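You operate a simulated robot arm through the tools that you are given. There is no shell and no other tool. Be economical: measure what you need, move in short steps, check, and stop when the job is done.

You run a simulated robot arm. Do the job below in one go: nothing can be reset, and whatever is moved stays where it is left.

Task
Press each coupler's ring in the jaws of its own size.
Fine: thin one first, one at a time, one stroke each; stand them in the cream tray; fingers clear of the jaws: they bite at about five times your push, some 750 N at a hard push.

It is judged by the outcome, as a careful person would: the job done as asked, and still so three seconds after it is handed in. It fails if anything else is knocked over, pushed out of place, dropped, spilled or broken.

Robot
A 7-joint arm with a two-finger parallel gripper, fixed in place. Base frame: the origin is at the foot of the arm, x ahead of it, y to its left, z up; the work surface is at about z = 0. Readings come in mm, degrees, newtons and seconds.
With the tool pointing down near the work surface it reaches from about 240 to 620 mm from the base axis. Its first joint turns from -66.0 to 66.0 degrees. Payload 2.6 kg.
Tool frame: the origin (TCP) lies between the finger pads and is the grasp point; the fingertips stand 30 mm ahead of it; z points along the fingers, y is the line along which they close. Largest opening 94 mm; finger width 28, thickness 10; the body of the gripper, 50 by 96 mm, starts 55 mm behind the TCP.
Orientation is that of the tool frame in the base frame, as a unit quaternion [x, y, z, w]. With the fingers straight down and closing along the base's y, the tool's x points along the base's -x, its y along +y and its z along -z.

Tools
- The arm moves only by the tool servo_tool. Its argument "moves" is a list of rows, each an object of numbers (a shift or turn left out is 0, a gripper value left out holds the last): "tx", "ty", "tz": the shift along the tool's x, y, z in mm; "ax", "ay", "az": the turn, a rotation vector about the tool's x, y, z in degrees; "claw": the gripper command, from -1 (shut) to 1 (fully open), values between in proportion. In form: [{"tx": .., "ty": .., "tz": .., "ax": .., "ay": .., "az": .., "claw": ..}, ...]. A call has 1 to 12 rows; each row is the pose to reach, as a shift and turn from the pose commanded when the call began, along the tool's axes at that moment. Rows are played at 5 a second. More than 50 mm and 8.6 degrees between two rows, or a gripper value outside its range, and nothing of the call is played. A pose out of reach is approached as far as the arm can. The call stops where the force on the tool passes 90 N (or 10 N more than at its start, if that is more) or the arm is blocked; 0.2 s more then pass. Each finger travels about 72 mm/s and halts on what it meets, pressing with about 42 N; the grip force reading is that of the motor and also rises with nothing between the fingers. The clock runs only during rows and for 0.2 s after the last one: add rows that repeat a pose to give the fingers time. The reply holds the time, the measured pose of the TCP, the force on the tool along the base axes, the opening and the grip force, in the units named above and with some noise.
- Cameras (640 x 400 px; columns grow to the right, rows downward): "scene" is fixed at [50.5, 463.1, 553.5]; the picture's right is [-0.56, -0.83, 0.00], its down [-0.61, 0.41, -0.68] and it looks along [0.56, -0.38, -0.73] (base axes); focal length 214 px, centre (320, 200). "wrist" rides on the gripper at [76, 14, -103] in the tool frame; the picture's right is [-0.18, 0.98, 0.00], its down [-0.75, -0.14, -0.64] and it looks along [-0.63, -0.12, 0.77] (tool axes); focal length 243 px, centre (320, 200). There is no depth. A picture from a camera that has moved, and an enlarged one, comes with that camera's place and axes in the base frame and with its lens. The place of the scene camera against the robot may be out by one fixed shift of up to 12 mm in any direction.
- capture(camera): a new picture of that camera. It takes no simulated time.
- inspect(camera, box): a new picture of the part [left, top, right, bottom] of that camera's present view, enlarged. It takes no simulated time.
- sign_off(): hands the job in; it is judged then, once.

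Go step by step. Nothing tells you positions but the pictures and the camera data: compare them with the known pose of the tool, close in by small moves and look again before you grip or let go. The budget is 120 turns and 68 pictures, counting those below and the enlarged ones. Unless the task says otherwise, let go and move clear before handing in, and close with one line.

The tools are called after "Call:" by a JSON object that holds its "method" and its "body". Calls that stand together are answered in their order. servo_tool: Moves the arm, as the interface text tells. Its arguments: {"type":"object","properties":{"moves":{"type":"array","items":{"type":"object","properties":{"tx":{"type":"number"},"ty":{"type":"number"},"tz":{"type":"number"},"ax":{"type":"number"},"ay":{"type":"number"},"az":{"type":"number"},"claw":{"type":"number"}}}}},"required":["moves"]} The other tools are called the same way: capture (camera) takes a picture; inspect (camera, box) takes an enlarged picture of a part of a camera's view; sign_off () hands the job in.

At the start:

```text
clock: 0.0
ee_pos: [211.8, 266.8, 410.7]
ee_rot: [0.0, 1.0, 0.001, 0.0]
ft_force: [0.2, -0.2, -0.2]
gripper_width: 94.1
grasp_force: 0.0
```

scene: 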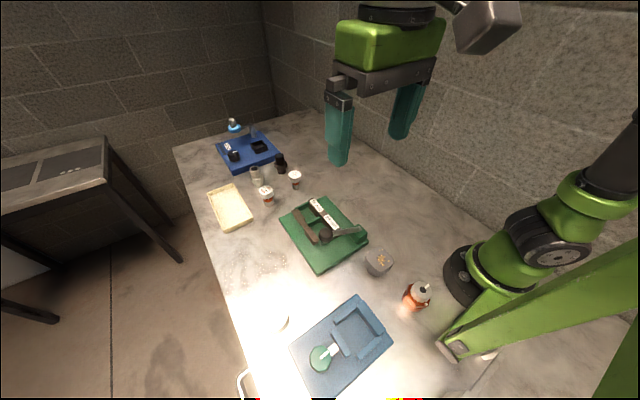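
wrist: 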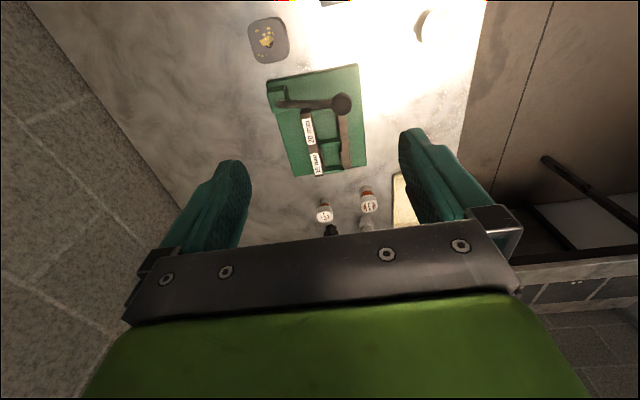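

I see a table with several trays, a green one with a lever tool, small bottle-like parts, and a cream tray. I'll zoom in to identify them.

Call:
{"method": "inspect", "body": {"camera": "scene", "box": [200, 100, 320, 175]}}

Call:
{"method": "inspect", "body": {"camera": "scene", "box": [200, 160, 320, 235]}}

Call:
{"method": "inspect", "body": {"camera": "scene", "box": [270, 185, 400, 285]}}

Call:
{"method": "inspect", "body": {"camera": "scene", "box": [270, 280, 450, 400]}}

Call:
{"method": "inspect", "body": {"camera": "wrist", "box": [240, 50, 440, 240]}}

```text
5.33 times, centred on (260, 138) of scene
camera zoom: at [50.5, 463.1, 553.5], right [-0.56, -0.83, 0.0], down [-0.61, 0.41, -0.68], along [0.56, -0.38, -0.73], focal length 1144 px, centre (640, 533)
```

zoom: 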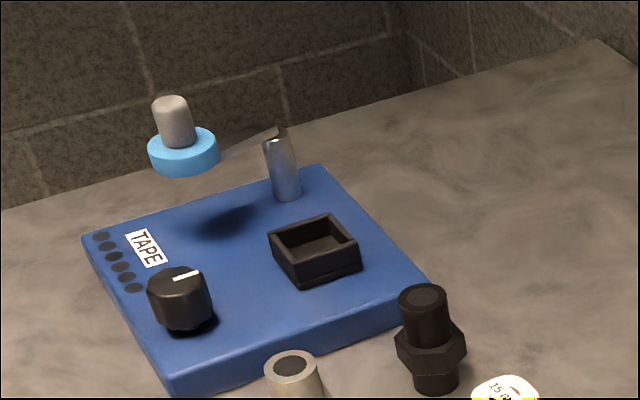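

```text
5.33 times, centred on (260, 198) of scene
camera zoom: at [50.5, 463.1, 553.5], right [-0.56, -0.83, 0.0], down [-0.61, 0.41, -0.68], along [0.56, -0.38, -0.73], focal length 1144 px, centre (640, 213)
```

zoom: 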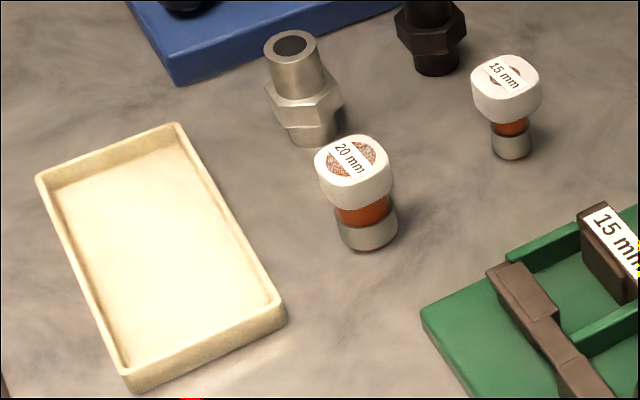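

```text
4.00 times, centred on (335, 235) of scene
camera zoom: at [50.5, 463.1, 553.5], right [-0.56, -0.83, 0.0], down [-0.61, 0.41, -0.68], along [0.56, -0.38, -0.73], focal length 858 px, centre (260, 60)
```

zoom: 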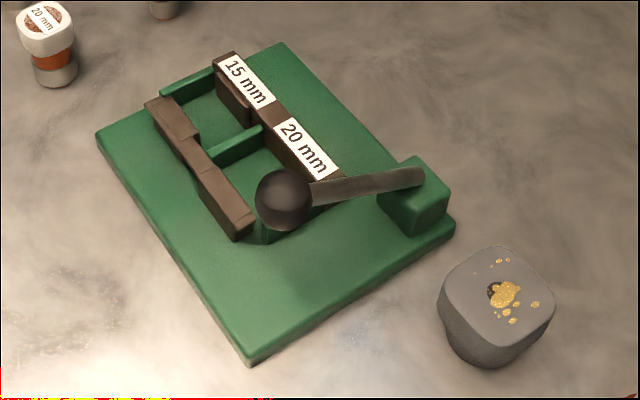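

```text
3.33 times, centred on (360, 340) of scene
camera zoom: at [50.5, 463.1, 553.5], right [-0.56, -0.83, 0.0], down [-0.61, 0.41, -0.68], along [0.56, -0.38, -0.73], focal length 715 px, centre (187, -267)
```

zoom: 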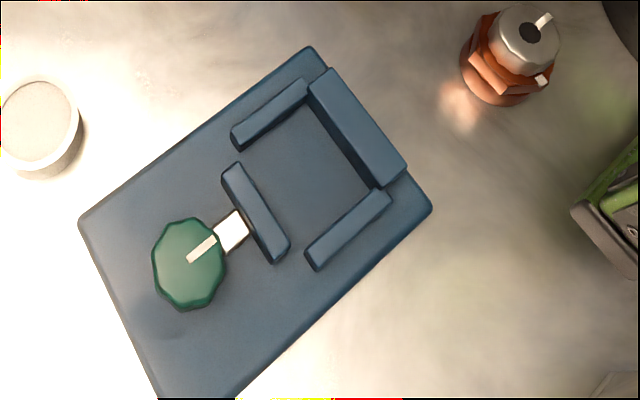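

```text
2.11 times, centred on (340, 145) of wrist
camera zoom: at [135.3, 280.7, 513.4], right [0.18, 0.98, 0.0], down [0.75, -0.14, 0.64], along [0.63, -0.12, -0.77], focal length 511 px, centre (278, 316)
```

zoom: 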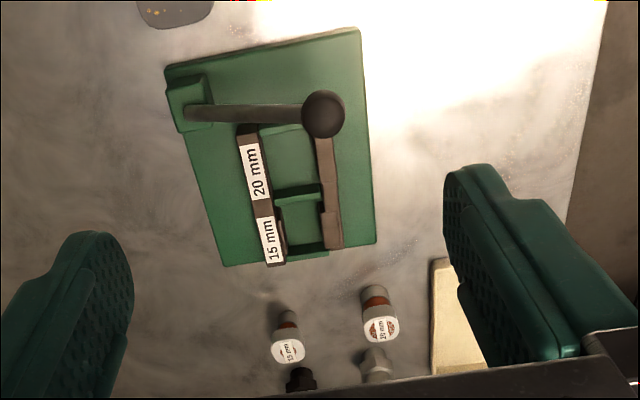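

The press is the green fixture (roughly x 240–460, y 156–333). The 15 mm coupler is near (555, 214) and the 20 mm near (538, 328). The tray lies at the edge of reach. I'll move above the press for a closer look at its mechanism.

Call:
{"method": "servo_tool", "body": {"moves": [{"tx": -20, "tz": 40}, {"tx": -30, "tz": 80}, {"tx": -40, "tz": 120}, {"tx": -40, "tz": 150}, {"tx": -40, "tz": 150}]}}

Call:
{"method": "capture", "body": {"camera": "wrist"}}

```text
clock: 1.2
ee_pos: [252.1, 266.2, 259.3]
ee_rot: [0.001, 1.0, -0.001, 0.0]
ft_force: [-0.2, -1.4, 0.3]
gripper_width: 94.2
grasp_force: 0.1
```

```text
60 pictures are left
camera wrist: at [175.9, 280.6, 362.7], right [0.19, 0.98, 0.0], down [0.75, -0.14, 0.64], along [0.63, -0.12, -0.77], focal length 243 px, centre (320, 200)
```

wrist: 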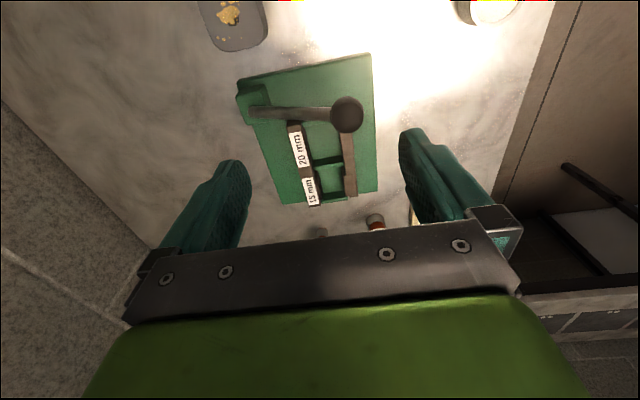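

Call:
{"method": "inspect", "body": {"camera": "wrist", "box": [225, 40, 385, 215]}}

Call:
{"method": "inspect", "body": {"camera": "scene", "box": [290, 190, 375, 245]}}

```text
2.29 times, centred on (305, 128) of wrist
camera zoom: at [175.9, 280.6, 362.7], right [0.19, 0.98, 0.0], down [0.75, -0.14, 0.64], along [0.63, -0.12, -0.77], focal length 555 px, centre (354, 366)
```

zoom: 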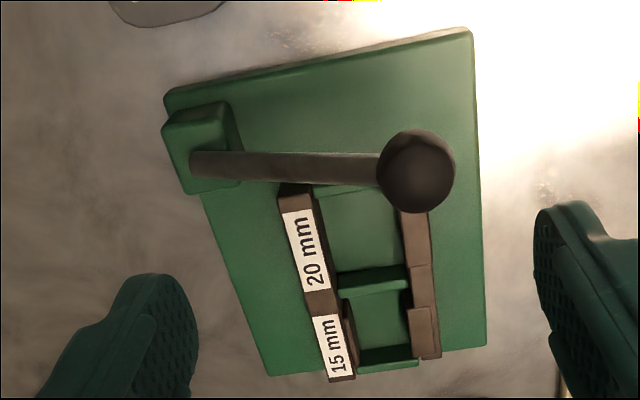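

```text
7.27 times, centred on (332, 218) of scene
camera zoom: at [50.5, 463.1, 553.5], right [-0.56, -0.83, 0.0], down [-0.61, 0.41, -0.68], along [0.56, -0.38, -0.73], focal length 1560 px, centre (229, 73)
```

zoom: 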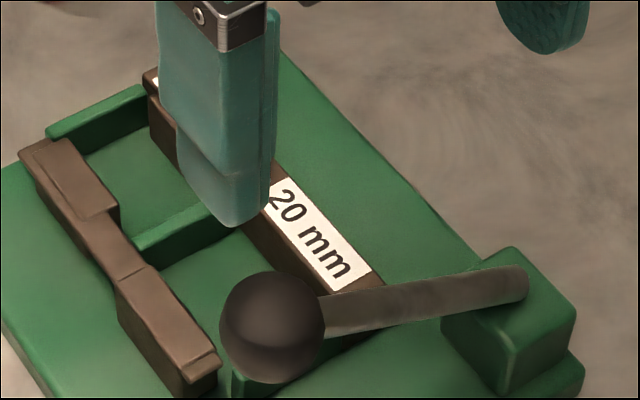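

The lever pivots in the block at about (265, 175), and its ball handle is raised at roughly (265, 290, 130), clear of the jaws, so it's worked by pressing down. Next I'll get a closer look at the couplers and tray.

Call:
{"method": "servo_tool", "body": {"moves": [{"tx": -45}, {"tx": -90}, {"tx": -130, "tz": 10}, {"tx": -160, "tz": 20}, {"tx": -160, "tz": 20}]}}

Call:
{"method": "capture", "body": {"camera": "wrist"}}

Call:
{"method": "inspect", "body": {"camera": "scene", "box": [245, 165, 310, 210]}}

```text
clock: 2.4
ee_pos: [413.1, 266.9, 241.3]
ee_rot: [0.001, 1.0, 0.0, -0.001]
ft_force: [0.4, 0.0, 0.2]
gripper_width: 94.1
grasp_force: 0.1
```

```text
57 pictures are left
camera wrist: at [336.0, 280.6, 344.2], right [0.18, 0.98, 0.0], down [0.75, -0.14, 0.64], along [0.63, -0.12, -0.77], focal length 243 px, centre (320, 200)
```

wrist: 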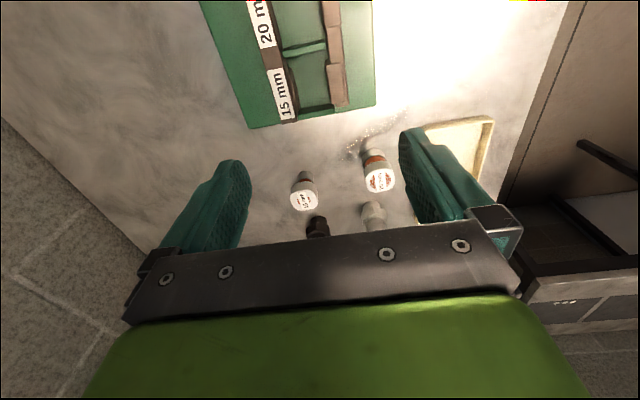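

```text
8.89 times, centred on (278, 188) of scene
camera zoom: at [50.5, 463.1, 553.5], right [-0.56, -0.83, 0.0], down [-0.61, 0.41, -0.68], along [0.56, -0.38, -0.73], focal length 1906 px, centre (698, 311)
```

zoom: 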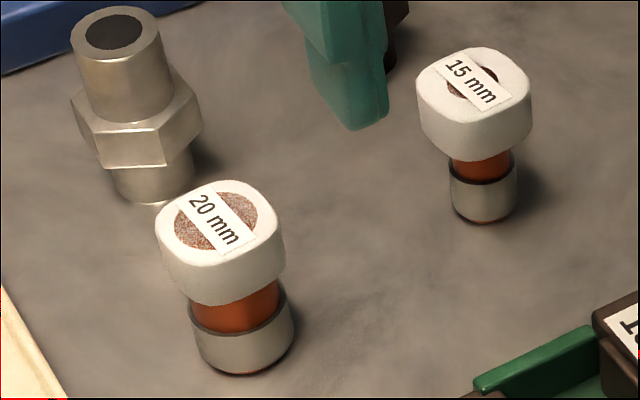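

Call:
{"method": "inspect", "body": {"camera": "wrist", "box": [270, 130, 430, 230]}}

Call:
{"method": "inspect", "body": {"camera": "wrist", "box": [210, 0, 400, 130]}}

```text
4.00 times, centred on (350, 180) of wrist
camera zoom: at [336.0, 280.6, 344.2], right [0.18, 0.98, 0.0], down [0.75, -0.14, 0.64], along [0.63, -0.12, -0.77], focal length 970 px, centre (200, 280)
```

zoom: 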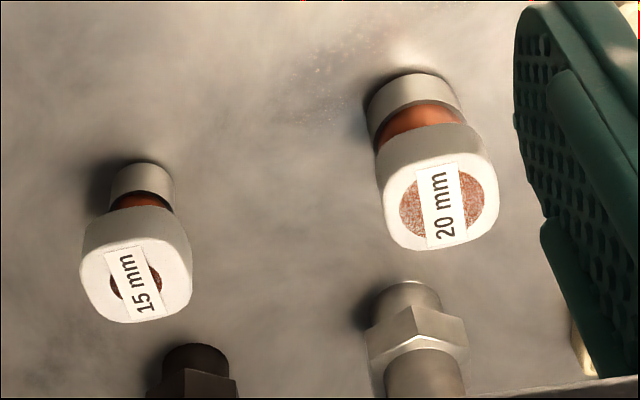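

```text
3.08 times, centred on (305, 65) of wrist
camera zoom: at [336.0, 280.6, 344.2], right [0.18, 0.98, 0.0], down [0.75, -0.14, 0.64], along [0.63, -0.12, -0.77], focal length 746 px, centre (366, 615)
```

zoom: 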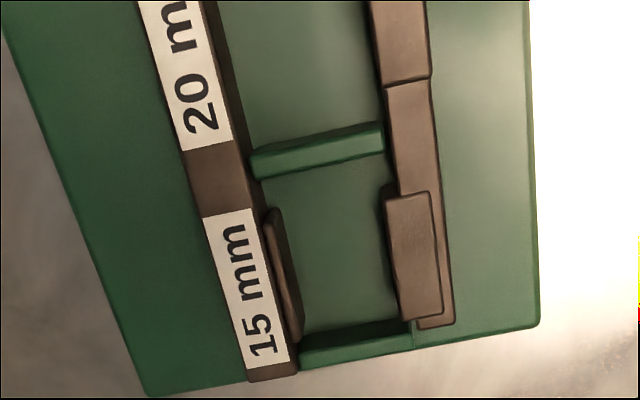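

The silver sleeves near the bottom are the press rings. I put the 15 mm coupler at about (564, 213) and the 20 mm at (546, 328), both around 63 mm tall with caps from about z 42 to 63. I'll approach above the 15 mm one.

Call:
{"method": "servo_tool", "body": {"moves": [{"tx": -40, "ty": -20, "tz": 15}, {"tx": -80, "ty": -40, "tz": 35}, {"tx": -120, "ty": -54, "tz": 60}, {"tx": -151, "ty": -54, "tz": 90}, {"tx": -151, "ty": -54, "tz": 110}, {"tx": -151, "ty": -54, "tz": 110}]}}

Call:
{"method": "capture", "body": {"camera": "wrist"}}

```text
clock: 3.8
ee_pos: [564.0, 212.4, 130.6]
ee_rot: [0.0, 1.0, 0.0, 0.0]
ft_force: [0.7, -0.6, -0.2]
gripper_width: 93.9
grasp_force: 0.0
```

```text
53 pictures are left
camera wrist: at [486.3, 227.0, 233.1], right [0.18, 0.98, 0.0], down [0.75, -0.14, 0.64], along [0.63, -0.12, -0.77], focal length 243 px, centre (320, 200)
```

wrist: 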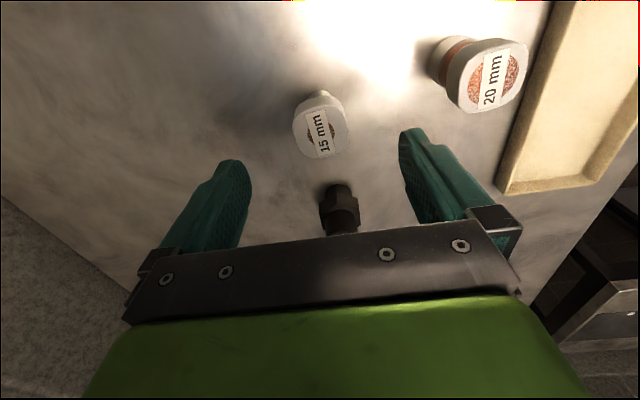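

The 15 mm cap is centred under the tool, turned about 10°. I'll turn to match, descend and grip.

Call:
{"method": "servo_tool", "body": {"moves": [{"az": -5, "tz": 15}, {"az": -9, "tz": 35}, {"az": -9, "tz": 52}, {"az": -9, "tz": 62}, {"az": -9, "tz": 62}]}}

Call:
{"method": "capture", "body": {"camera": "wrist"}}

Call:
{"method": "inspect", "body": {"camera": "scene", "box": [245, 130, 325, 210]}}

```text
clock: 5.0
ee_pos: [562.8, 213.1, 68.0]
ee_rot: [-0.079, 0.997, 0.0, 0.0]
ft_force: [-0.4, -0.6, -0.2]
gripper_width: 94.1
grasp_force: 0.2
```

```text
52 pictures are left
camera wrist: at [484.8, 214.6, 171.4], right [0.03, 1.0, 0.0], down [0.77, -0.02, 0.64], along [0.64, -0.02, -0.77], focal length 243 px, centre (320, 200)
```

wrist: 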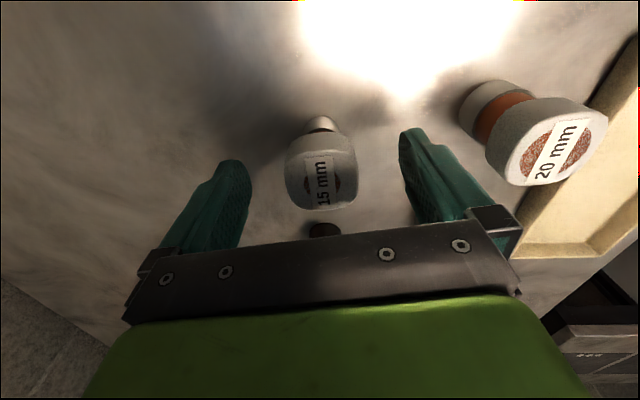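

```text
5.00 times, centred on (285, 170) of scene
camera zoom: at [50.5, 463.1, 553.5], right [-0.56, -0.83, 0.0], down [-0.61, 0.41, -0.68], along [0.56, -0.38, -0.73], focal length 1072 px, centre (495, 350)
```

zoom: 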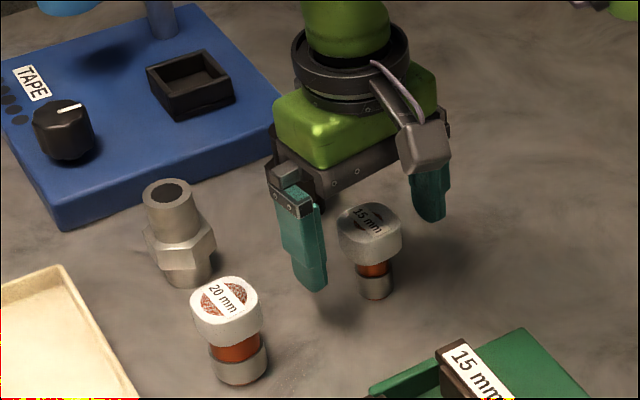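

Aligned nicely. Closing and lifting.

Call:
{"method": "servo_tool", "body": {"moves": [{"claw": -1}, {"claw": -1}, {"claw": -1}, {"claw": -1}, {"tz": -10}, {"tz": -30}, {"tz": -60}, {"tz": -90}, {"tz": -90}]}}

Call:
{"method": "capture", "body": {"camera": "wrist"}}

Call:
{"method": "inspect", "body": {"camera": "scene", "box": [245, 130, 325, 210]}}

```text
clock: 7.0
ee_pos: [562.8, 211.9, 159.3]
ee_rot: [-0.078, 0.997, 0.0, 0.0]
ft_force: [-0.4, -0.3, -1.8]
gripper_width: 39.0
grasp_force: 41.3
```

```text
50 pictures are left
camera wrist: at [485.5, 214.4, 261.6], right [0.03, 1.0, 0.0], down [0.77, -0.02, 0.64], along [0.64, -0.02, -0.77], focal length 243 px, centre (320, 200)
```

wrist: 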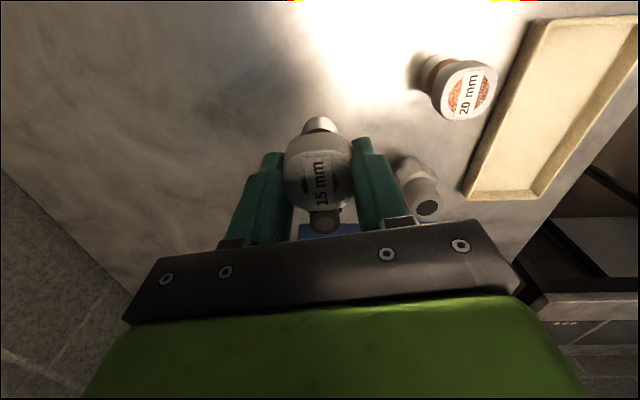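

```text
5.00 times, centred on (285, 170) of scene
camera zoom: at [50.5, 463.2, 553.5], right [-0.56, -0.83, 0.0], down [-0.61, 0.41, -0.68], along [0.56, -0.38, -0.73], focal length 1072 px, centre (495, 350)
```

zoom: 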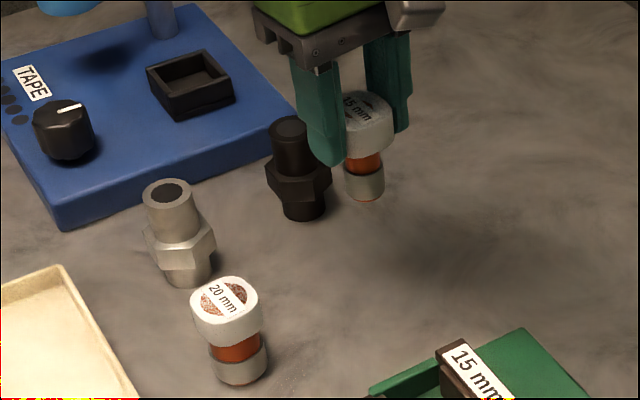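

The 15 mm coupler is held upright, 39 mm across the cap. I'm carrying it over the 15 mm bay, estimated centre (414, 254), and will check from there.

Call:
{"method": "servo_tool", "body": {"moves": [{"tx": 30, "ty": 14, "tz": -5}, {"tx": 65, "ty": 30, "tz": -10, "az": 3}, {"tx": 100, "ty": 46, "tz": -10, "az": 6}, {"tx": 130, "ty": 60, "tz": -10, "az": 9}, {"tx": 140.7, "ty": 64.7, "tz": 0, "az": 9}, {"tx": 140.7, "ty": 64.7, "tz": 0, "az": 9}]}}

Call:
{"method": "inspect", "body": {"camera": "wrist", "box": [200, 20, 440, 240]}}

Call:
{"method": "inspect", "body": {"camera": "scene", "box": [275, 150, 375, 260]}}

```text
clock: 8.4
ee_pos: [413.9, 253.8, 158.4]
ee_rot: [0.0, 1.0, 0.001, 0.001]
ft_force: [1.0, 0.5, -2.6]
gripper_width: 39.0
grasp_force: 42.1
```

```text
1.82 times, centred on (320, 130) of wrist
camera zoom: at [337.0, 268.1, 261.3], right [0.18, 0.98, 0.0], down [0.75, -0.14, 0.64], along [0.63, -0.12, -0.77], focal length 441 px, centre (320, 327)
```

zoom: 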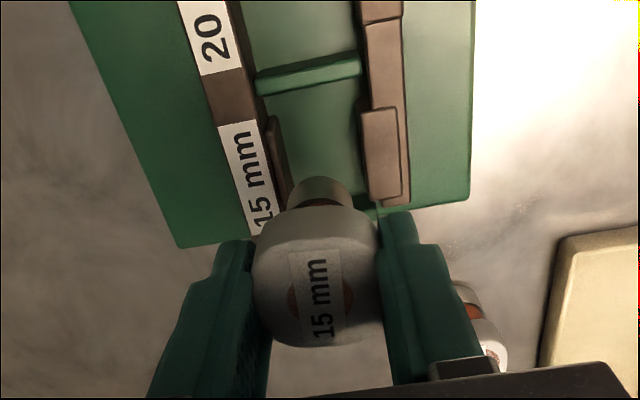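

```text
3.64 times, centred on (325, 205) of scene
camera zoom: at [50.5, 463.2, 553.5], right [-0.56, -0.83, 0.0], down [-0.61, 0.41, -0.68], along [0.56, -0.38, -0.73], focal length 780 px, centre (302, 182)
```

zoom: 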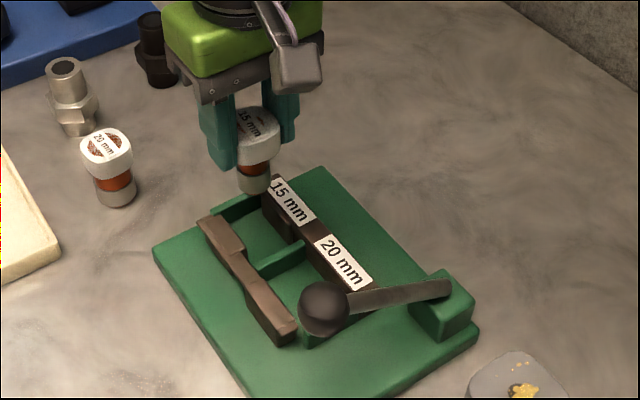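

The bay is confirmed: jaw faces at y ≈ 236 and 276, centre x ≈ 413. I'll lower partway and check the clearances.

Call:
{"method": "servo_tool", "body": {"moves": [{"tz": 20, "ty": 1}, {"tz": 40, "ty": 1}, {"tz": 58, "ty": 1}, {"tz": 58, "ty": 1}]}}

Call:
{"method": "inspect", "body": {"camera": "wrist", "box": [200, 20, 440, 240]}}

Call:
{"method": "inspect", "body": {"camera": "scene", "box": [285, 170, 375, 240]}}

```text
clock: 9.4
ee_pos: [413.5, 255.2, 100.1]
ee_rot: [0.001, 1.0, 0.0, 0.001]
ft_force: [-0.5, 0.8, -0.6]
gripper_width: 38.8
grasp_force: 42.1
```

```text
1.82 times, centred on (320, 130) of wrist
camera zoom: at [337.0, 269.0, 203.0], right [0.19, 0.98, 0.0], down [0.75, -0.14, 0.64], along [0.63, -0.12, -0.77], focal length 441 px, centre (320, 327)
```

zoom: 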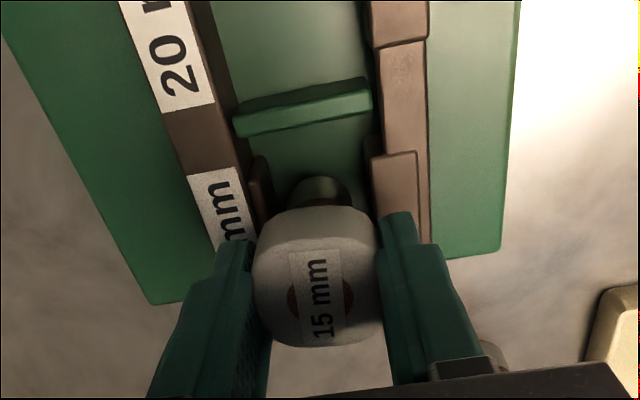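

```text
5.71 times, centred on (330, 205) of scene
camera zoom: at [50.5, 463.2, 553.5], right [-0.56, -0.83, 0.0], down [-0.61, 0.41, -0.68], along [0.56, -0.38, -0.73], focal length 1226 px, centre (263, 171)
```

zoom: 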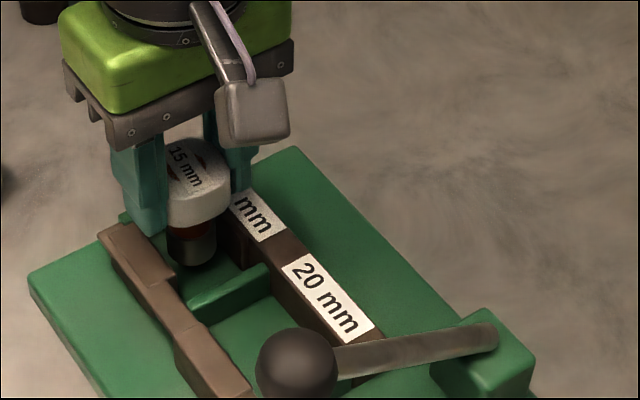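

Centred between the jaws. Continuing down gently.

Call:
{"method": "servo_tool", "body": {"moves": [{"tz": 6}, {"tz": 12}, {"tz": 16}, {"tz": 16}]}}

Call:
{"method": "inspect", "body": {"camera": "scene", "box": [285, 170, 375, 240]}}

```text
clock: 10.4
ee_pos: [413.9, 256.5, 87.1]
ee_rot: [-0.001, 1.0, 0.002, 0.004]
ft_force: [-3.2, -3.1, 29.3]
gripper_width: 39.1
grasp_force: 41.6
```

```text
5.71 times, centred on (330, 205) of scene
camera zoom: at [50.3, 463.1, 553.6], right [-0.56, -0.83, 0.0], down [-0.61, 0.41, -0.68], along [0.56, -0.38, -0.73], focal length 1226 px, centre (263, 171)
```

zoom: 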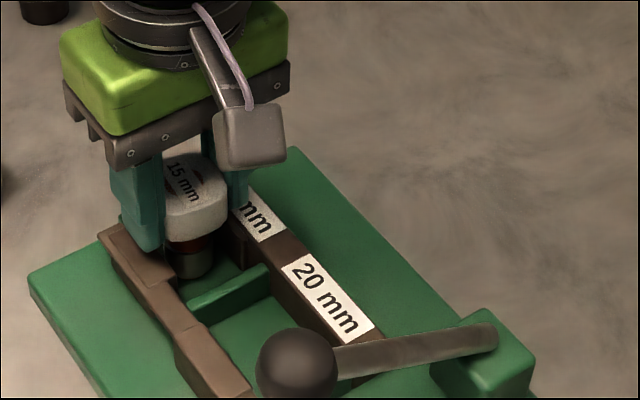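

Contact at a coupler-bottom height of about 19 mm, which fits the fixture floor; the tips are still above the bars. I'll ease off, open, and rise.

Call:
{"method": "servo_tool", "body": {"moves": [{"tz": -2.5}, {"tz": -2.5, "claw": -0.1}, {"tz": -2.5, "claw": 0.3}, {"tz": -2.5, "claw": 0.3}]}}

Call:
{"method": "inspect", "body": {"camera": "scene", "box": [285, 170, 375, 240]}}

```text
clock: 11.4
ee_pos: [413.6, 255.5, 87.2]
ee_rot: [0.001, 1.0, 0.0, 0.0]
ft_force: [-0.5, -0.1, 0.0]
gripper_width: 60.8
grasp_force: 0.0
```

```text
5.71 times, centred on (330, 205) of scene
camera zoom: at [50.5, 463.1, 553.5], right [-0.56, -0.83, 0.0], down [-0.61, 0.41, -0.68], along [0.56, -0.38, -0.73], focal length 1226 px, centre (263, 171)
```

zoom: 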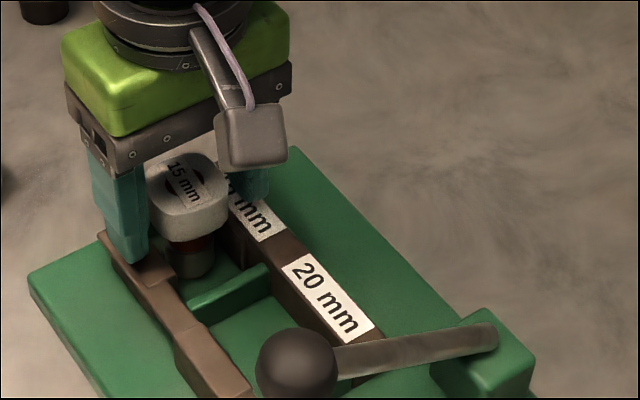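

Standing free. Rising straight up and backing to view the result and the lever.

Call:
{"method": "servo_tool", "body": {"moves": [{"tz": -40}, {"tz": -85}, {"tz": -130, "claw": 0.3}, {"tz": -150, "tx": 40}, {"tz": -150, "tx": 85}, {"tz": -150, "tx": 130}, {"tz": -150, "tx": 165}, {"tz": -150, "tx": 165}]}}

Call:
{"method": "inspect", "body": {"camera": "wrist", "box": [200, 0, 440, 220]}}

Call:
{"method": "inspect", "body": {"camera": "scene", "box": [285, 180, 385, 260]}}

```text
clock: 13.2
ee_pos: [248.7, 256.2, 237.2]
ee_rot: [0.0, 1.0, 0.0, 0.0]
ft_force: [0.1, -0.7, 0.6]
gripper_width: 60.8
grasp_force: 0.1
```

```text
1.82 times, centred on (320, 110) of wrist
camera zoom: at [171.6, 269.6, 339.4], right [0.18, 0.98, 0.0], down [0.75, -0.14, 0.64], along [0.63, -0.12, -0.77], focal length 441 px, centre (320, 364)
```

zoom: 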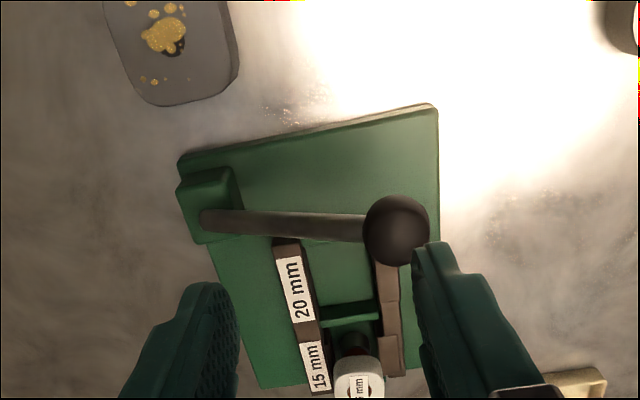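

```text
5.00 times, centred on (335, 220) of scene
camera zoom: at [50.5, 463.1, 553.5], right [-0.56, -0.83, 0.0], down [-0.61, 0.41, -0.68], along [0.56, -0.38, -0.73], focal length 1072 px, centre (245, 100)
```

zoom: 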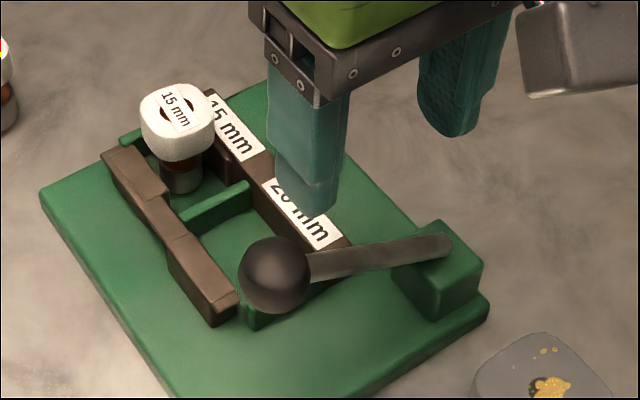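

The coupler stands upright in the 15 mm bay. The ball handle is near (270, 290, z≈122), radius 16. I'll shut the fingers and hover just above it, well outside the jaws.

Call:
{"method": "servo_tool", "body": {"moves": [{"claw": -1}, {"tx": -10, "ty": 20, "claw": -1}, {"tx": -21.5, "ty": 36, "claw": -1}, {"tx": -21.5, "ty": 36, "tz": 25}, {"tx": -21.5, "ty": 36, "tz": 54}, {"tx": -21.5, "ty": 36, "tz": 54}]}}

Call:
{"method": "capture", "body": {"camera": "wrist"}}

Call:
{"method": "inspect", "body": {"camera": "scene", "box": [285, 180, 385, 260]}}

```text
clock: 14.6
ee_pos: [271.4, 291.1, 183.0]
ee_rot: [0.0, 1.0, 0.0, 0.0]
ft_force: [-0.3, 0.8, 0.3]
gripper_width: 0.2
grasp_force: 32.6
```

```text
40 pictures are left
camera wrist: at [193.6, 305.2, 286.0], right [0.18, 0.98, 0.0], down [0.75, -0.14, 0.64], along [0.63, -0.12, -0.77], focal length 243 px, centre (320, 200)
```

wrist: 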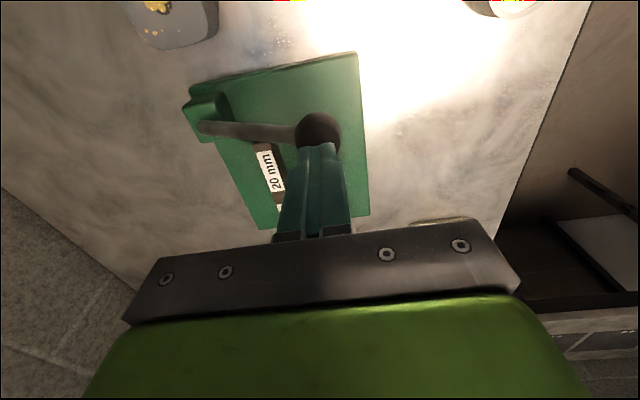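

```text
5.00 times, centred on (335, 220) of scene
camera zoom: at [50.5, 463.2, 553.5], right [-0.56, -0.83, 0.0], down [-0.61, 0.41, -0.68], along [0.56, -0.38, -0.73], focal length 1072 px, centre (245, 100)
```

zoom: 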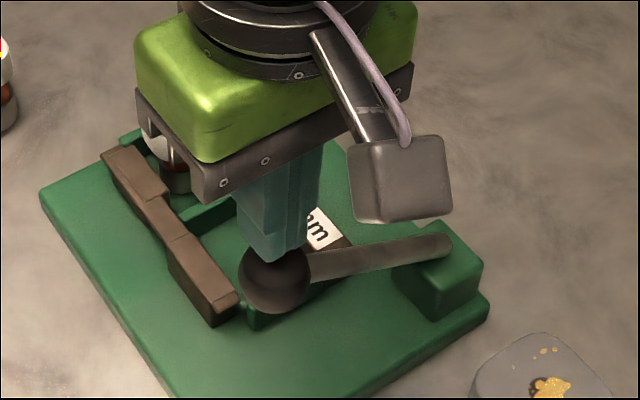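

Tips sit right over the ball. Starting the press downwards, following the lever's arc.

Call:
{"method": "servo_tool", "body": {"moves": [{"tz": 8, "tx": 2}, {"tz": 14, "tx": 3}, {"tz": 20, "tx": 3, "ty": 2}, {"tz": 26, "tx": 3, "ty": 5}, {"tz": 26, "tx": 3, "ty": 5}]}}

Call:
{"method": "inspect", "body": {"camera": "scene", "box": [285, 180, 385, 260]}}

```text
clock: 15.8
ee_pos: [267.6, 297.1, 158.4]
ee_rot: [0.0, 1.0, 0.0, 0.0]
ft_force: [-1.2, 0.7, 3.5]
gripper_width: 0.0
grasp_force: 33.1
```

```text
5.00 times, centred on (335, 220) of scene
camera zoom: at [50.5, 463.1, 553.5], right [-0.56, -0.83, 0.0], down [-0.61, 0.41, -0.68], along [0.56, -0.38, -0.73], focal length 1072 px, centre (245, 100)
```

zoom: 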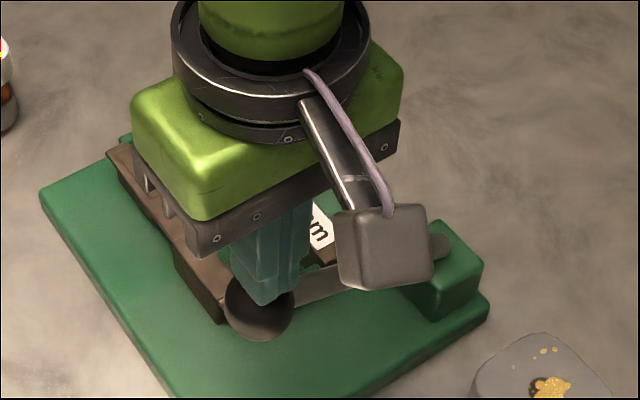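

The lever moves freely with about 3.5 N. Continuing the same stroke.

Call:
{"method": "servo_tool", "body": {"moves": [{"tz": 6, "ty": 2.5}, {"tz": 12, "ty": 5}, {"tz": 18, "ty": 7}, {"tz": 24, "ty": 9}, {"tz": 24, "ty": 9}]}}

```text
clock: 17.0
ee_pos: [267.4, 305.5, 132.7]
ee_rot: [0.001, 1.0, 0.0, 0.0]
ft_force: [1.7, 1.8, 4.4]
gripper_width: 0.0
grasp_force: 33.4
```

Call:
{"method": "servo_tool", "body": {"moves": [{"tz": 5, "ty": 1.5}, {"tz": 10, "ty": 2.5}, {"tz": 15, "ty": 3.5}, {"tz": 20, "ty": 4}, {"tz": 20, "ty": 4}]}}

Call:
{"method": "inspect", "body": {"camera": "scene", "box": [285, 180, 385, 260]}}

```text
clock: 18.2
ee_pos: [267.6, 311.0, 117.0]
ee_rot: [0.002, 1.0, 0.003, 0.002]
ft_force: [-12.5, -17.8, 62.9]
gripper_width: 0.0
grasp_force: 32.9
```

```text
5.00 times, centred on (335, 220) of scene
camera zoom: at [50.3, 462.9, 553.7], right [-0.56, -0.83, 0.0], down [-0.61, 0.41, -0.68], along [0.56, -0.38, -0.73], focal length 1072 px, centre (245, 100)
```

zoom: 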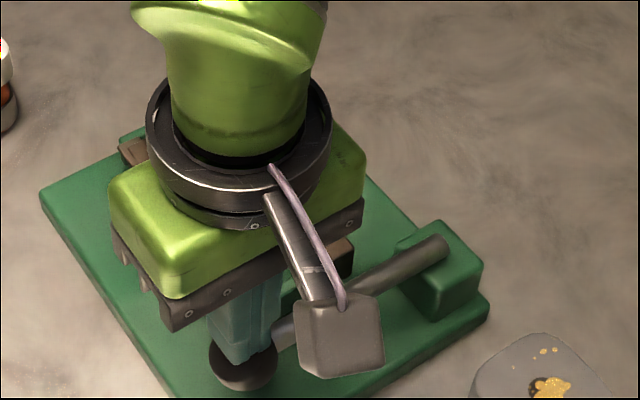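

Jaws are biting now (63 N). Continuing in the same stroke with small steps.

Call:
{"method": "servo_tool", "body": {"moves": [{"tz": 1.5}, {"tz": 3}, {"tz": 4.5}, {"tz": 6}, {"tz": 6}]}}

```text
clock: 18.9
ee_pos: [267.7, 311.1, 118.5]
ee_rot: [0.004, 1.0, 0.004, 0.004]
ft_force: [-7.2, -10.2, 25.9]
gripper_width: 0.0
grasp_force: 33.2
stopped in row 3: the force on the tool passed its limit (the readings are from after the stop); the commanded pose is now the measured one
```

The push passed 90 N at the ring. Still holding the lever down, I'll take it back to a steady firm load to be sure the press is complete within this single stroke.

Call:
{"method": "servo_tool", "body": {"moves": [{"tz": 1.5}, {"tz": 3}, {"tz": 3.8}, {"tz": 3.8}, {"tz": 3.8}]}}

Call:
{"method": "capture", "body": {"camera": "scene"}}

```text
clock: 20.1
ee_pos: [269.8, 312.1, 118.2]
ee_rot: [0.002, 1.0, 0.008, 0.007]
ft_force: [-12.5, -12.7, 62.0]
gripper_width: 0.0
grasp_force: 32.6
```

```text
36 pictures are left
```

scene: 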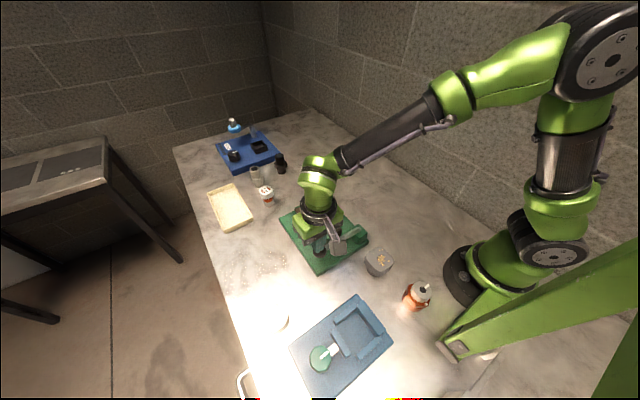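

Call:
{"method": "servo_tool", "body": {"moves": [{"tz": 0.7}, {"tz": 1.3}, {"tz": 1.3}, {"tz": 1.3}]}}

```text
clock: 21.1
ee_pos: [270.6, 314.2, 116.6]
ee_rot: [0.002, 1.0, 0.008, 0.008]
ft_force: [-13.3, -10.7, 67.9]
gripper_width: 0.1
grasp_force: 33.5
```

Call:
{"method": "servo_tool", "body": {"moves": [{"tz": 0.7}, {"tz": 1.2}, {"tz": 1.2}, {"tz": 1.2}]}}

```text
clock: 22.1
ee_pos: [269.0, 313.4, 117.2]
ee_rot: [0.004, 1.0, 0.009, 0.009]
ft_force: [-15.4, -8.4, 74.6]
gripper_width: 0.0
grasp_force: 33.8
```

Call:
{"method": "servo_tool", "body": {"moves": [{"tz": 0.6}, {"tz": 0.9}, {"tz": 0.9}, {"tz": 0.9}]}}

```text
clock: 23.1
ee_pos: [270.6, 314.0, 116.5]
ee_rot: [0.003, 1.0, 0.011, 0.009]
ft_force: [-15.8, -5.3, 75.9]
gripper_width: 0.1
grasp_force: 32.8
```

Call:
{"method": "servo_tool", "body": {"moves": [{"tz": 0.7}, {"tz": 1.4}, {"tz": 1.4}, {"tz": 1.4}]}}

```text
clock: 24.1
ee_pos: [270.7, 314.8, 117.4]
ee_rot: [0.004, 1.0, 0.011, 0.011]
ft_force: [-17.8, -5.4, 83.6]
gripper_width: 0.0
grasp_force: 33.5
```

Call:
{"method": "servo_tool", "body": {"moves": [{"tz": 0.5}, {"tz": 0.9}, {"tz": 0.9}, {"tz": 0.9}]}}

```text
clock: 25.1
ee_pos: [271.5, 315.1, 117.0]
ee_rot: [0.003, 1.0, 0.012, 0.011]
ft_force: [-17.0, -6.3, 87.0]
gripper_width: 0.1
grasp_force: 33.0
```

Firm steady 87 N (≈435 N at the jaws) with no further travel, so the jaws are fully home. I'll let the lever rise slowly, following its arc.

Call:
{"method": "servo_tool", "body": {"moves": [{"tz": -6}, {"tz": -12, "ty": -2}, {"tz": -20, "ty": -4}, {"tz": -28, "ty": -7}, {"tz": -36, "ty": -10}, {"tz": -44, "ty": -13}, {"tz": -52, "ty": -17}, {"tz": -60, "ty": -21}, {"tz": -68, "ty": -23}, {"tz": -78, "ty": -23}, {"tz": -110, "ty": -23}, {"tz": -130, "ty": -23}]}}

Call:
{"method": "inspect", "body": {"camera": "scene", "box": [285, 180, 385, 260]}}

```text
clock: 27.7
ee_pos: [267.1, 286.0, 237.4]
ee_rot: [0.002, 1.0, 0.003, 0.004]
ft_force: [0.0, 0.1, 0.5]
gripper_width: 0.0
grasp_force: 33.2
```

```text
5.00 times, centred on (335, 220) of scene
camera zoom: at [50.5, 463.1, 553.5], right [-0.56, -0.83, 0.0], down [-0.61, 0.41, -0.68], along [0.56, -0.38, -0.73], focal length 1072 px, centre (245, 100)
```

zoom: 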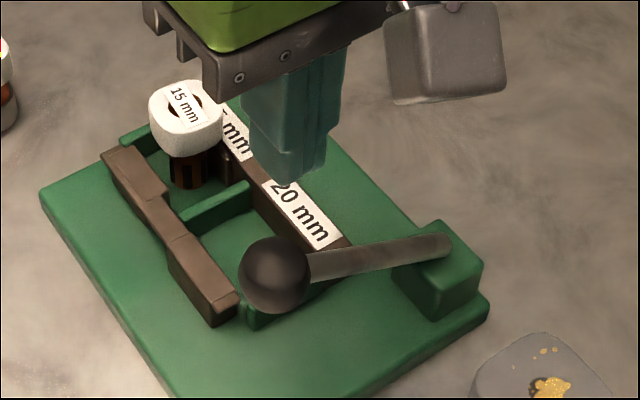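

The 15 mm ring now shows the pressed pattern, and the lever sprang back. Before picking it up I'll test, empty-handed, how far the arm reaches over the tray with the tool leaning outward.

Call:
{"method": "servo_tool", "body": {"moves": [{"tx": -35, "ty": 10, "az": -7}, {"tx": -70, "ty": 20, "az": -14}, {"tx": -105, "ty": 30, "az": -21}, {"tx": -140, "ty": 42, "az": -28}, {"tx": -183, "ty": 54, "az": -34}, {"tx": -183, "ty": 54, "az": -38}, {"tx": -183, "ty": 54, "az": -38}]}}

Call:
{"method": "inspect", "body": {"camera": "scene", "box": [305, 185, 345, 225]}}

```text
clock: 29.3
ee_pos: [451.7, 340.5, 239.4]
ee_rot: [-0.324, 0.946, 0.003, 0.004]
ft_force: [0.3, 1.1, 0.1]
gripper_width: 0.0
grasp_force: 32.7
```

```text
10.00 times, centred on (325, 205) of scene
camera zoom: at [50.5, 463.2, 553.5], right [-0.56, -0.83, 0.0], down [-0.61, 0.41, -0.68], along [0.56, -0.38, -0.73], focal length 2145 px, centre (270, 150)
```

zoom: 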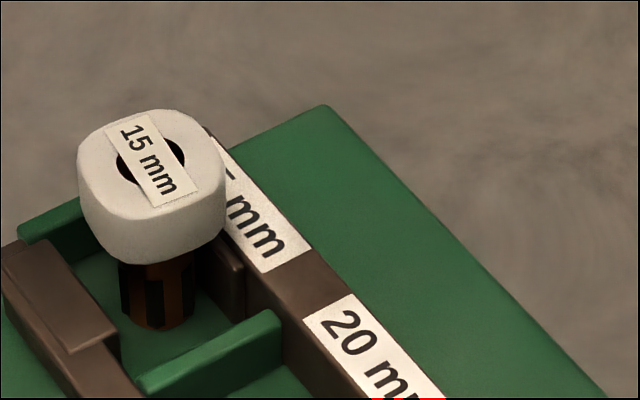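

Ring is clearly crimped. Now testing reach: tilting 32° outward toward r≈709.

Call:
{"method": "servo_tool", "body": {"moves": [{"ay": -8}, {"ay": -16, "tx": -20}, {"ay": -24, "tx": -45}, {"ay": -32, "tx": -70, "tz": 20}, {"ay": -32, "tx": -95, "tz": 40}, {"ay": -32, "tx": -120, "tz": 65}, {"ay": -32, "tx": -143, "tz": 90}, {"ay": -32, "tx": -143, "tz": 110}, {"ay": -32, "tx": -143, "tz": 110}]}}

Call:
{"method": "capture", "body": {"camera": "wrist"}}

```text
clock: 31.3
ee_pos: [563.6, 429.4, 130.5]
ee_rot: [-0.31, 0.908, 0.091, 0.265]
ft_force: [-0.5, 0.1, 0.4]
gripper_width: 0.0
grasp_force: 33.1
```

```text
33 pictures are left
camera wrist: at [460.3, 366.9, 175.1], right [-0.48, 0.87, 0.1], down [0.32, 0.06, 0.95], along [0.82, 0.49, -0.31], focal length 243 px, centre (320, 200)
```

wrist: 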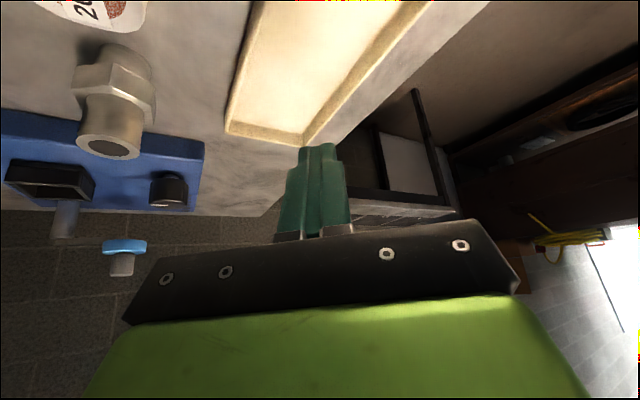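

The arm reaches it. Checking it also reaches at placing height, still empty.

Call:
{"method": "servo_tool", "body": {"moves": [{"tx": 13, "tz": 21}, {"tx": 26.5, "tz": 42.4}, {"tx": 26.5, "tz": 42.4}]}}

Call:
{"method": "inspect", "body": {"camera": "scene", "box": [195, 150, 285, 235]}}

```text
clock: 32.1
ee_pos: [565.1, 429.3, 79.3]
ee_rot: [-0.311, 0.908, 0.092, 0.265]
ft_force: [0.1, 0.3, 0.6]
gripper_width: 0.0
grasp_force: 32.8
```

```text
4.71 times, centred on (240, 192) of scene
camera zoom: at [50.5, 463.1, 553.5], right [-0.56, -0.83, 0.0], down [-0.61, 0.41, -0.68], along [0.56, -0.38, -0.73], focal length 1009 px, centre (696, 235)
```

zoom: 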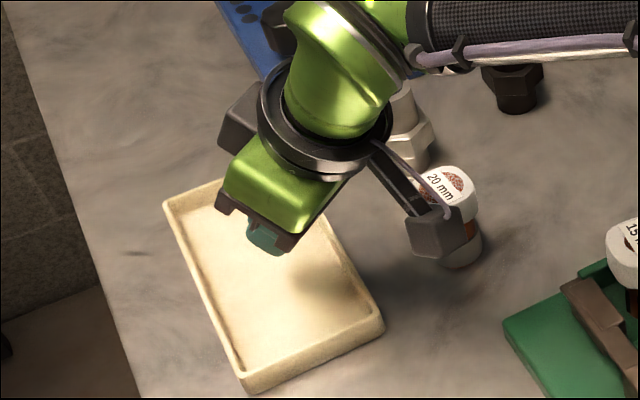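

Reach is good down to placing height, so I'll grip each coupler with this same 32° outward lean. To keep the wrist camera away from the lever, I'll grip in the bay leaning toward +y with the fingers closing along x. First I raise straight up.

Call:
{"method": "servo_tool", "body": {"moves": [{"tx": -23, "tz": -36.7}, {"tx": -46, "tz": -73}, {"tx": -69, "tz": -110}, {"tx": -69, "tz": -110}]}}

```text
clock: 33.1
ee_pos: [563.4, 429.0, 210.2]
ee_rot: [-0.311, 0.908, 0.092, 0.265]
ft_force: [-0.7, -0.8, 0.0]
gripper_width: 0.1
grasp_force: 32.7
```

Call:
{"method": "servo_tool", "body": {"moves": [{"tx": 29, "ty": -8.5, "tz": -16.6, "ax": -3.94, "az": -6.3}, {"tx": 58, "ty": -17, "tz": -33.1, "ax": -7.9, "az": -12.6}, {"tx": 88, "ty": -25.5, "tz": -49.7, "ax": -11.8, "az": -18.9}, {"tx": 117, "ty": -34, "tz": -66.3, "ax": -15.8, "az": -25.2}, {"tx": 146, "ty": -42.6, "tz": -82.9, "ax": -19.7, "az": -31.5}, {"tx": 175, "ty": -51, "tz": -99.4, "ax": -23.7, "az": -37.8, "claw": 0.3}, {"tx": 204.4, "ty": -59.6, "tz": -116, "ax": -27.6, "az": -44.1, "claw": 0.3}, {"tx": 204.4, "ty": -59.6, "tz": -116, "ax": -27.6, "az": -44.1, "claw": 0.3}]}}

Call:
{"method": "capture", "body": {"camera": "wrist"}}

Call:
{"method": "capture", "body": {"camera": "scene"}}

```text
clock: 34.9
ee_pos: [413.4, 238.2, 196.5]
ee_rot: [-0.679, 0.679, 0.195, 0.2]
ft_force: [-0.8, -0.3, -0.1]
gripper_width: 60.7
grasp_force: 0.0
```

```text
31 pictures are left
camera wrist: at [398.7, 118.4, 242.4], right [-0.98, 0.16, 0.09], down [0.14, 0.29, 0.95], along [0.12, 0.94, -0.31], focal length 243 px, centre (320, 200)
```

wrist: 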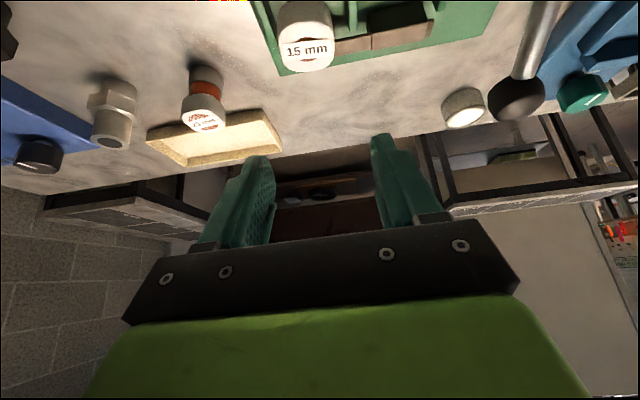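

```text
30 pictures are left
```

scene: 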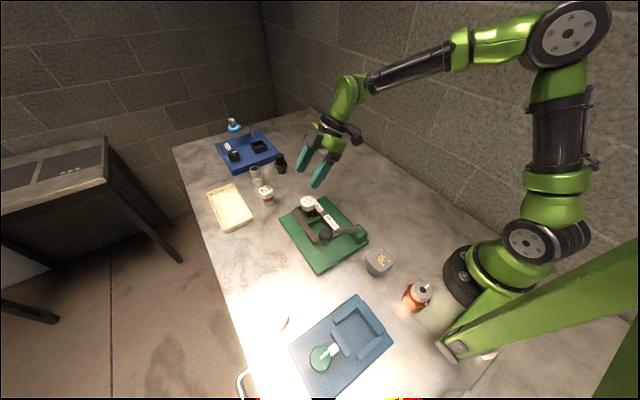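

Call:
{"method": "inspect", "body": {"camera": "wrist", "box": [250, 0, 370, 80]}}

```text
5.00 times, centred on (310, 40) of wrist
camera zoom: at [398.7, 118.4, 242.4], right [-0.98, 0.16, 0.09], down [0.14, 0.29, 0.95], along [0.12, 0.94, -0.31], focal length 1213 px, centre (370, 1000)
```

zoom: 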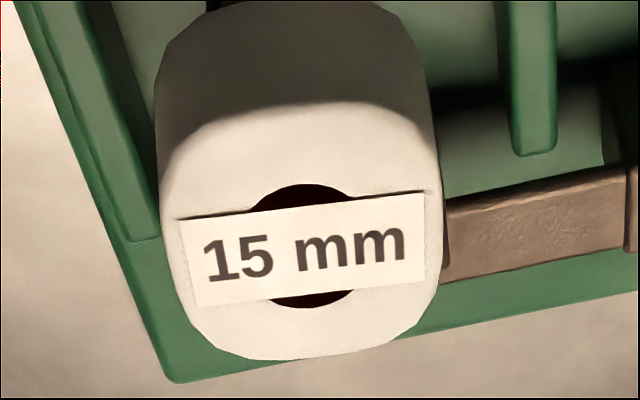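

Cap centre at (413.6, 251.5), turned about −5°. I'll match that and descend partway.

Call:
{"method": "servo_tool", "body": {"moves": [{"tx": 12, "ty": 0.7, "tz": 22, "ax": 1.3, "az": 2.1}, {"tx": 25, "ty": 0.7, "tz": 44, "ax": 2.65, "az": 4.24}, {"tx": 38.2, "ty": 0.7, "tz": 66.3, "ax": 2.65, "az": 4.24}, {"tx": 38.2, "ty": 0.7, "tz": 66.3, "ax": 2.65, "az": 4.24}]}}

Call:
{"method": "capture", "body": {"camera": "wrist"}}

Call:
{"method": "inspect", "body": {"camera": "scene", "box": [275, 170, 375, 240]}}

```text
clock: 35.9
ee_pos: [414.7, 240.0, 120.3]
ee_rot: [-0.648, 0.709, 0.186, 0.207]
ft_force: [-0.2, -0.6, 0.2]
gripper_width: 61.1
grasp_force: 0.1
```

```text
28 pictures are left
camera wrist: at [388.5, 123.0, 166.8], right [-0.97, 0.24, 0.09], down [0.16, 0.28, 0.95], along [0.21, 0.93, -0.31], focal length 243 px, centre (320, 200)
```

wrist: 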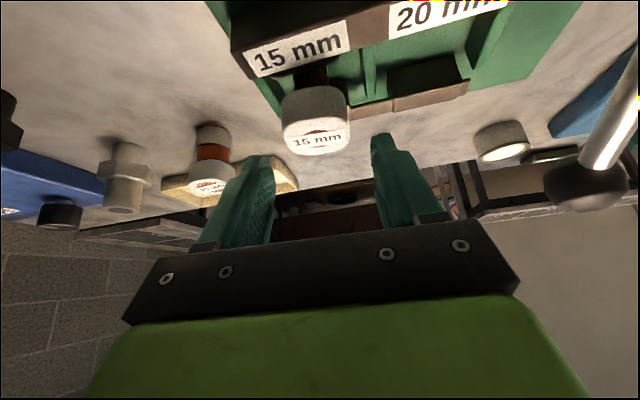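

```text
5.71 times, centred on (325, 205) of scene
camera zoom: at [50.5, 463.1, 553.5], right [-0.56, -0.83, 0.0], down [-0.61, 0.41, -0.68], along [0.56, -0.38, -0.73], focal length 1226 px, centre (291, 171)
```

zoom: 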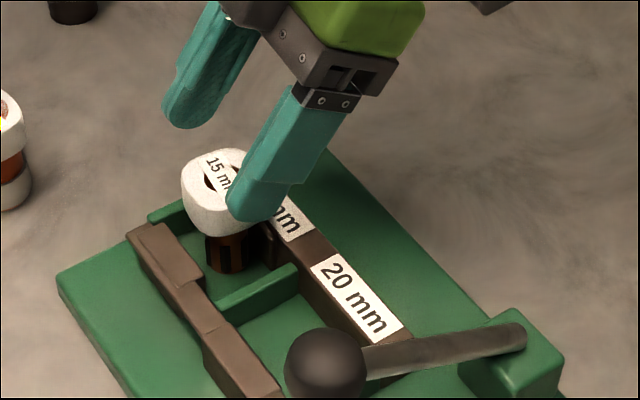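

Fingers straddle the cap well. Descending to grip height, then gripping and lifting.

Call:
{"method": "servo_tool", "body": {"moves": [{"tx": 7, "tz": 14}, {"tx": 15, "tz": 28.4}, {"tx": 15, "tz": 28.4}, {"tx": 15, "tz": 28.4, "claw": -1}, {"tx": 15, "tz": 28.4, "claw": -1}, {"tx": 15, "tz": 28.4, "claw": -1}]}}

Call:
{"method": "inspect", "body": {"camera": "scene", "box": [275, 170, 375, 240]}}

```text
clock: 37.3
ee_pos: [414.3, 244.0, 88.5]
ee_rot: [-0.649, 0.708, 0.186, 0.208]
ft_force: [-0.4, 0.7, 0.0]
gripper_width: 39.0
grasp_force: 42.1
```

```text
5.71 times, centred on (325, 205) of scene
camera zoom: at [50.5, 463.2, 553.5], right [-0.56, -0.83, 0.0], down [-0.61, 0.41, -0.68], along [0.56, -0.38, -0.73], focal length 1226 px, centre (291, 171)
```

zoom: 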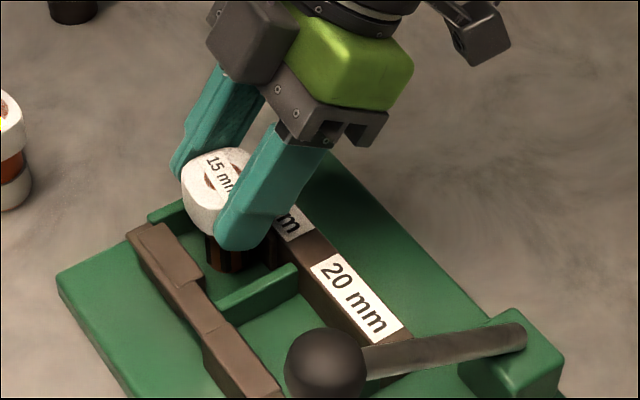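

Good grip. Lifting straight up 105 mm.

Call:
{"method": "servo_tool", "body": {"moves": [{"tx": -5, "tz": -8}, {"tx": -20, "tz": -32}, {"tx": -40, "tz": -64}, {"tx": -56, "tz": -89}, {"tx": -56, "tz": -89}]}}

Call:
{"method": "inspect", "body": {"camera": "scene", "box": [265, 130, 365, 230]}}

```text
clock: 38.5
ee_pos: [414.5, 244.2, 193.4]
ee_rot: [-0.648, 0.708, 0.187, 0.208]
ft_force: [1.5, 0.0, -1.8]
gripper_width: 39.0
grasp_force: 42.1
```

```text
4.00 times, centred on (315, 180) of scene
camera zoom: at [50.5, 463.2, 553.5], right [-0.56, -0.83, 0.0], down [-0.61, 0.41, -0.68], along [0.56, -0.38, -0.73], focal length 858 px, centre (340, 280)
```

zoom: 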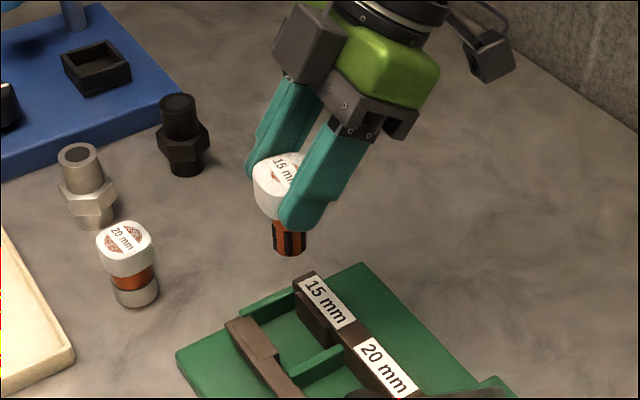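

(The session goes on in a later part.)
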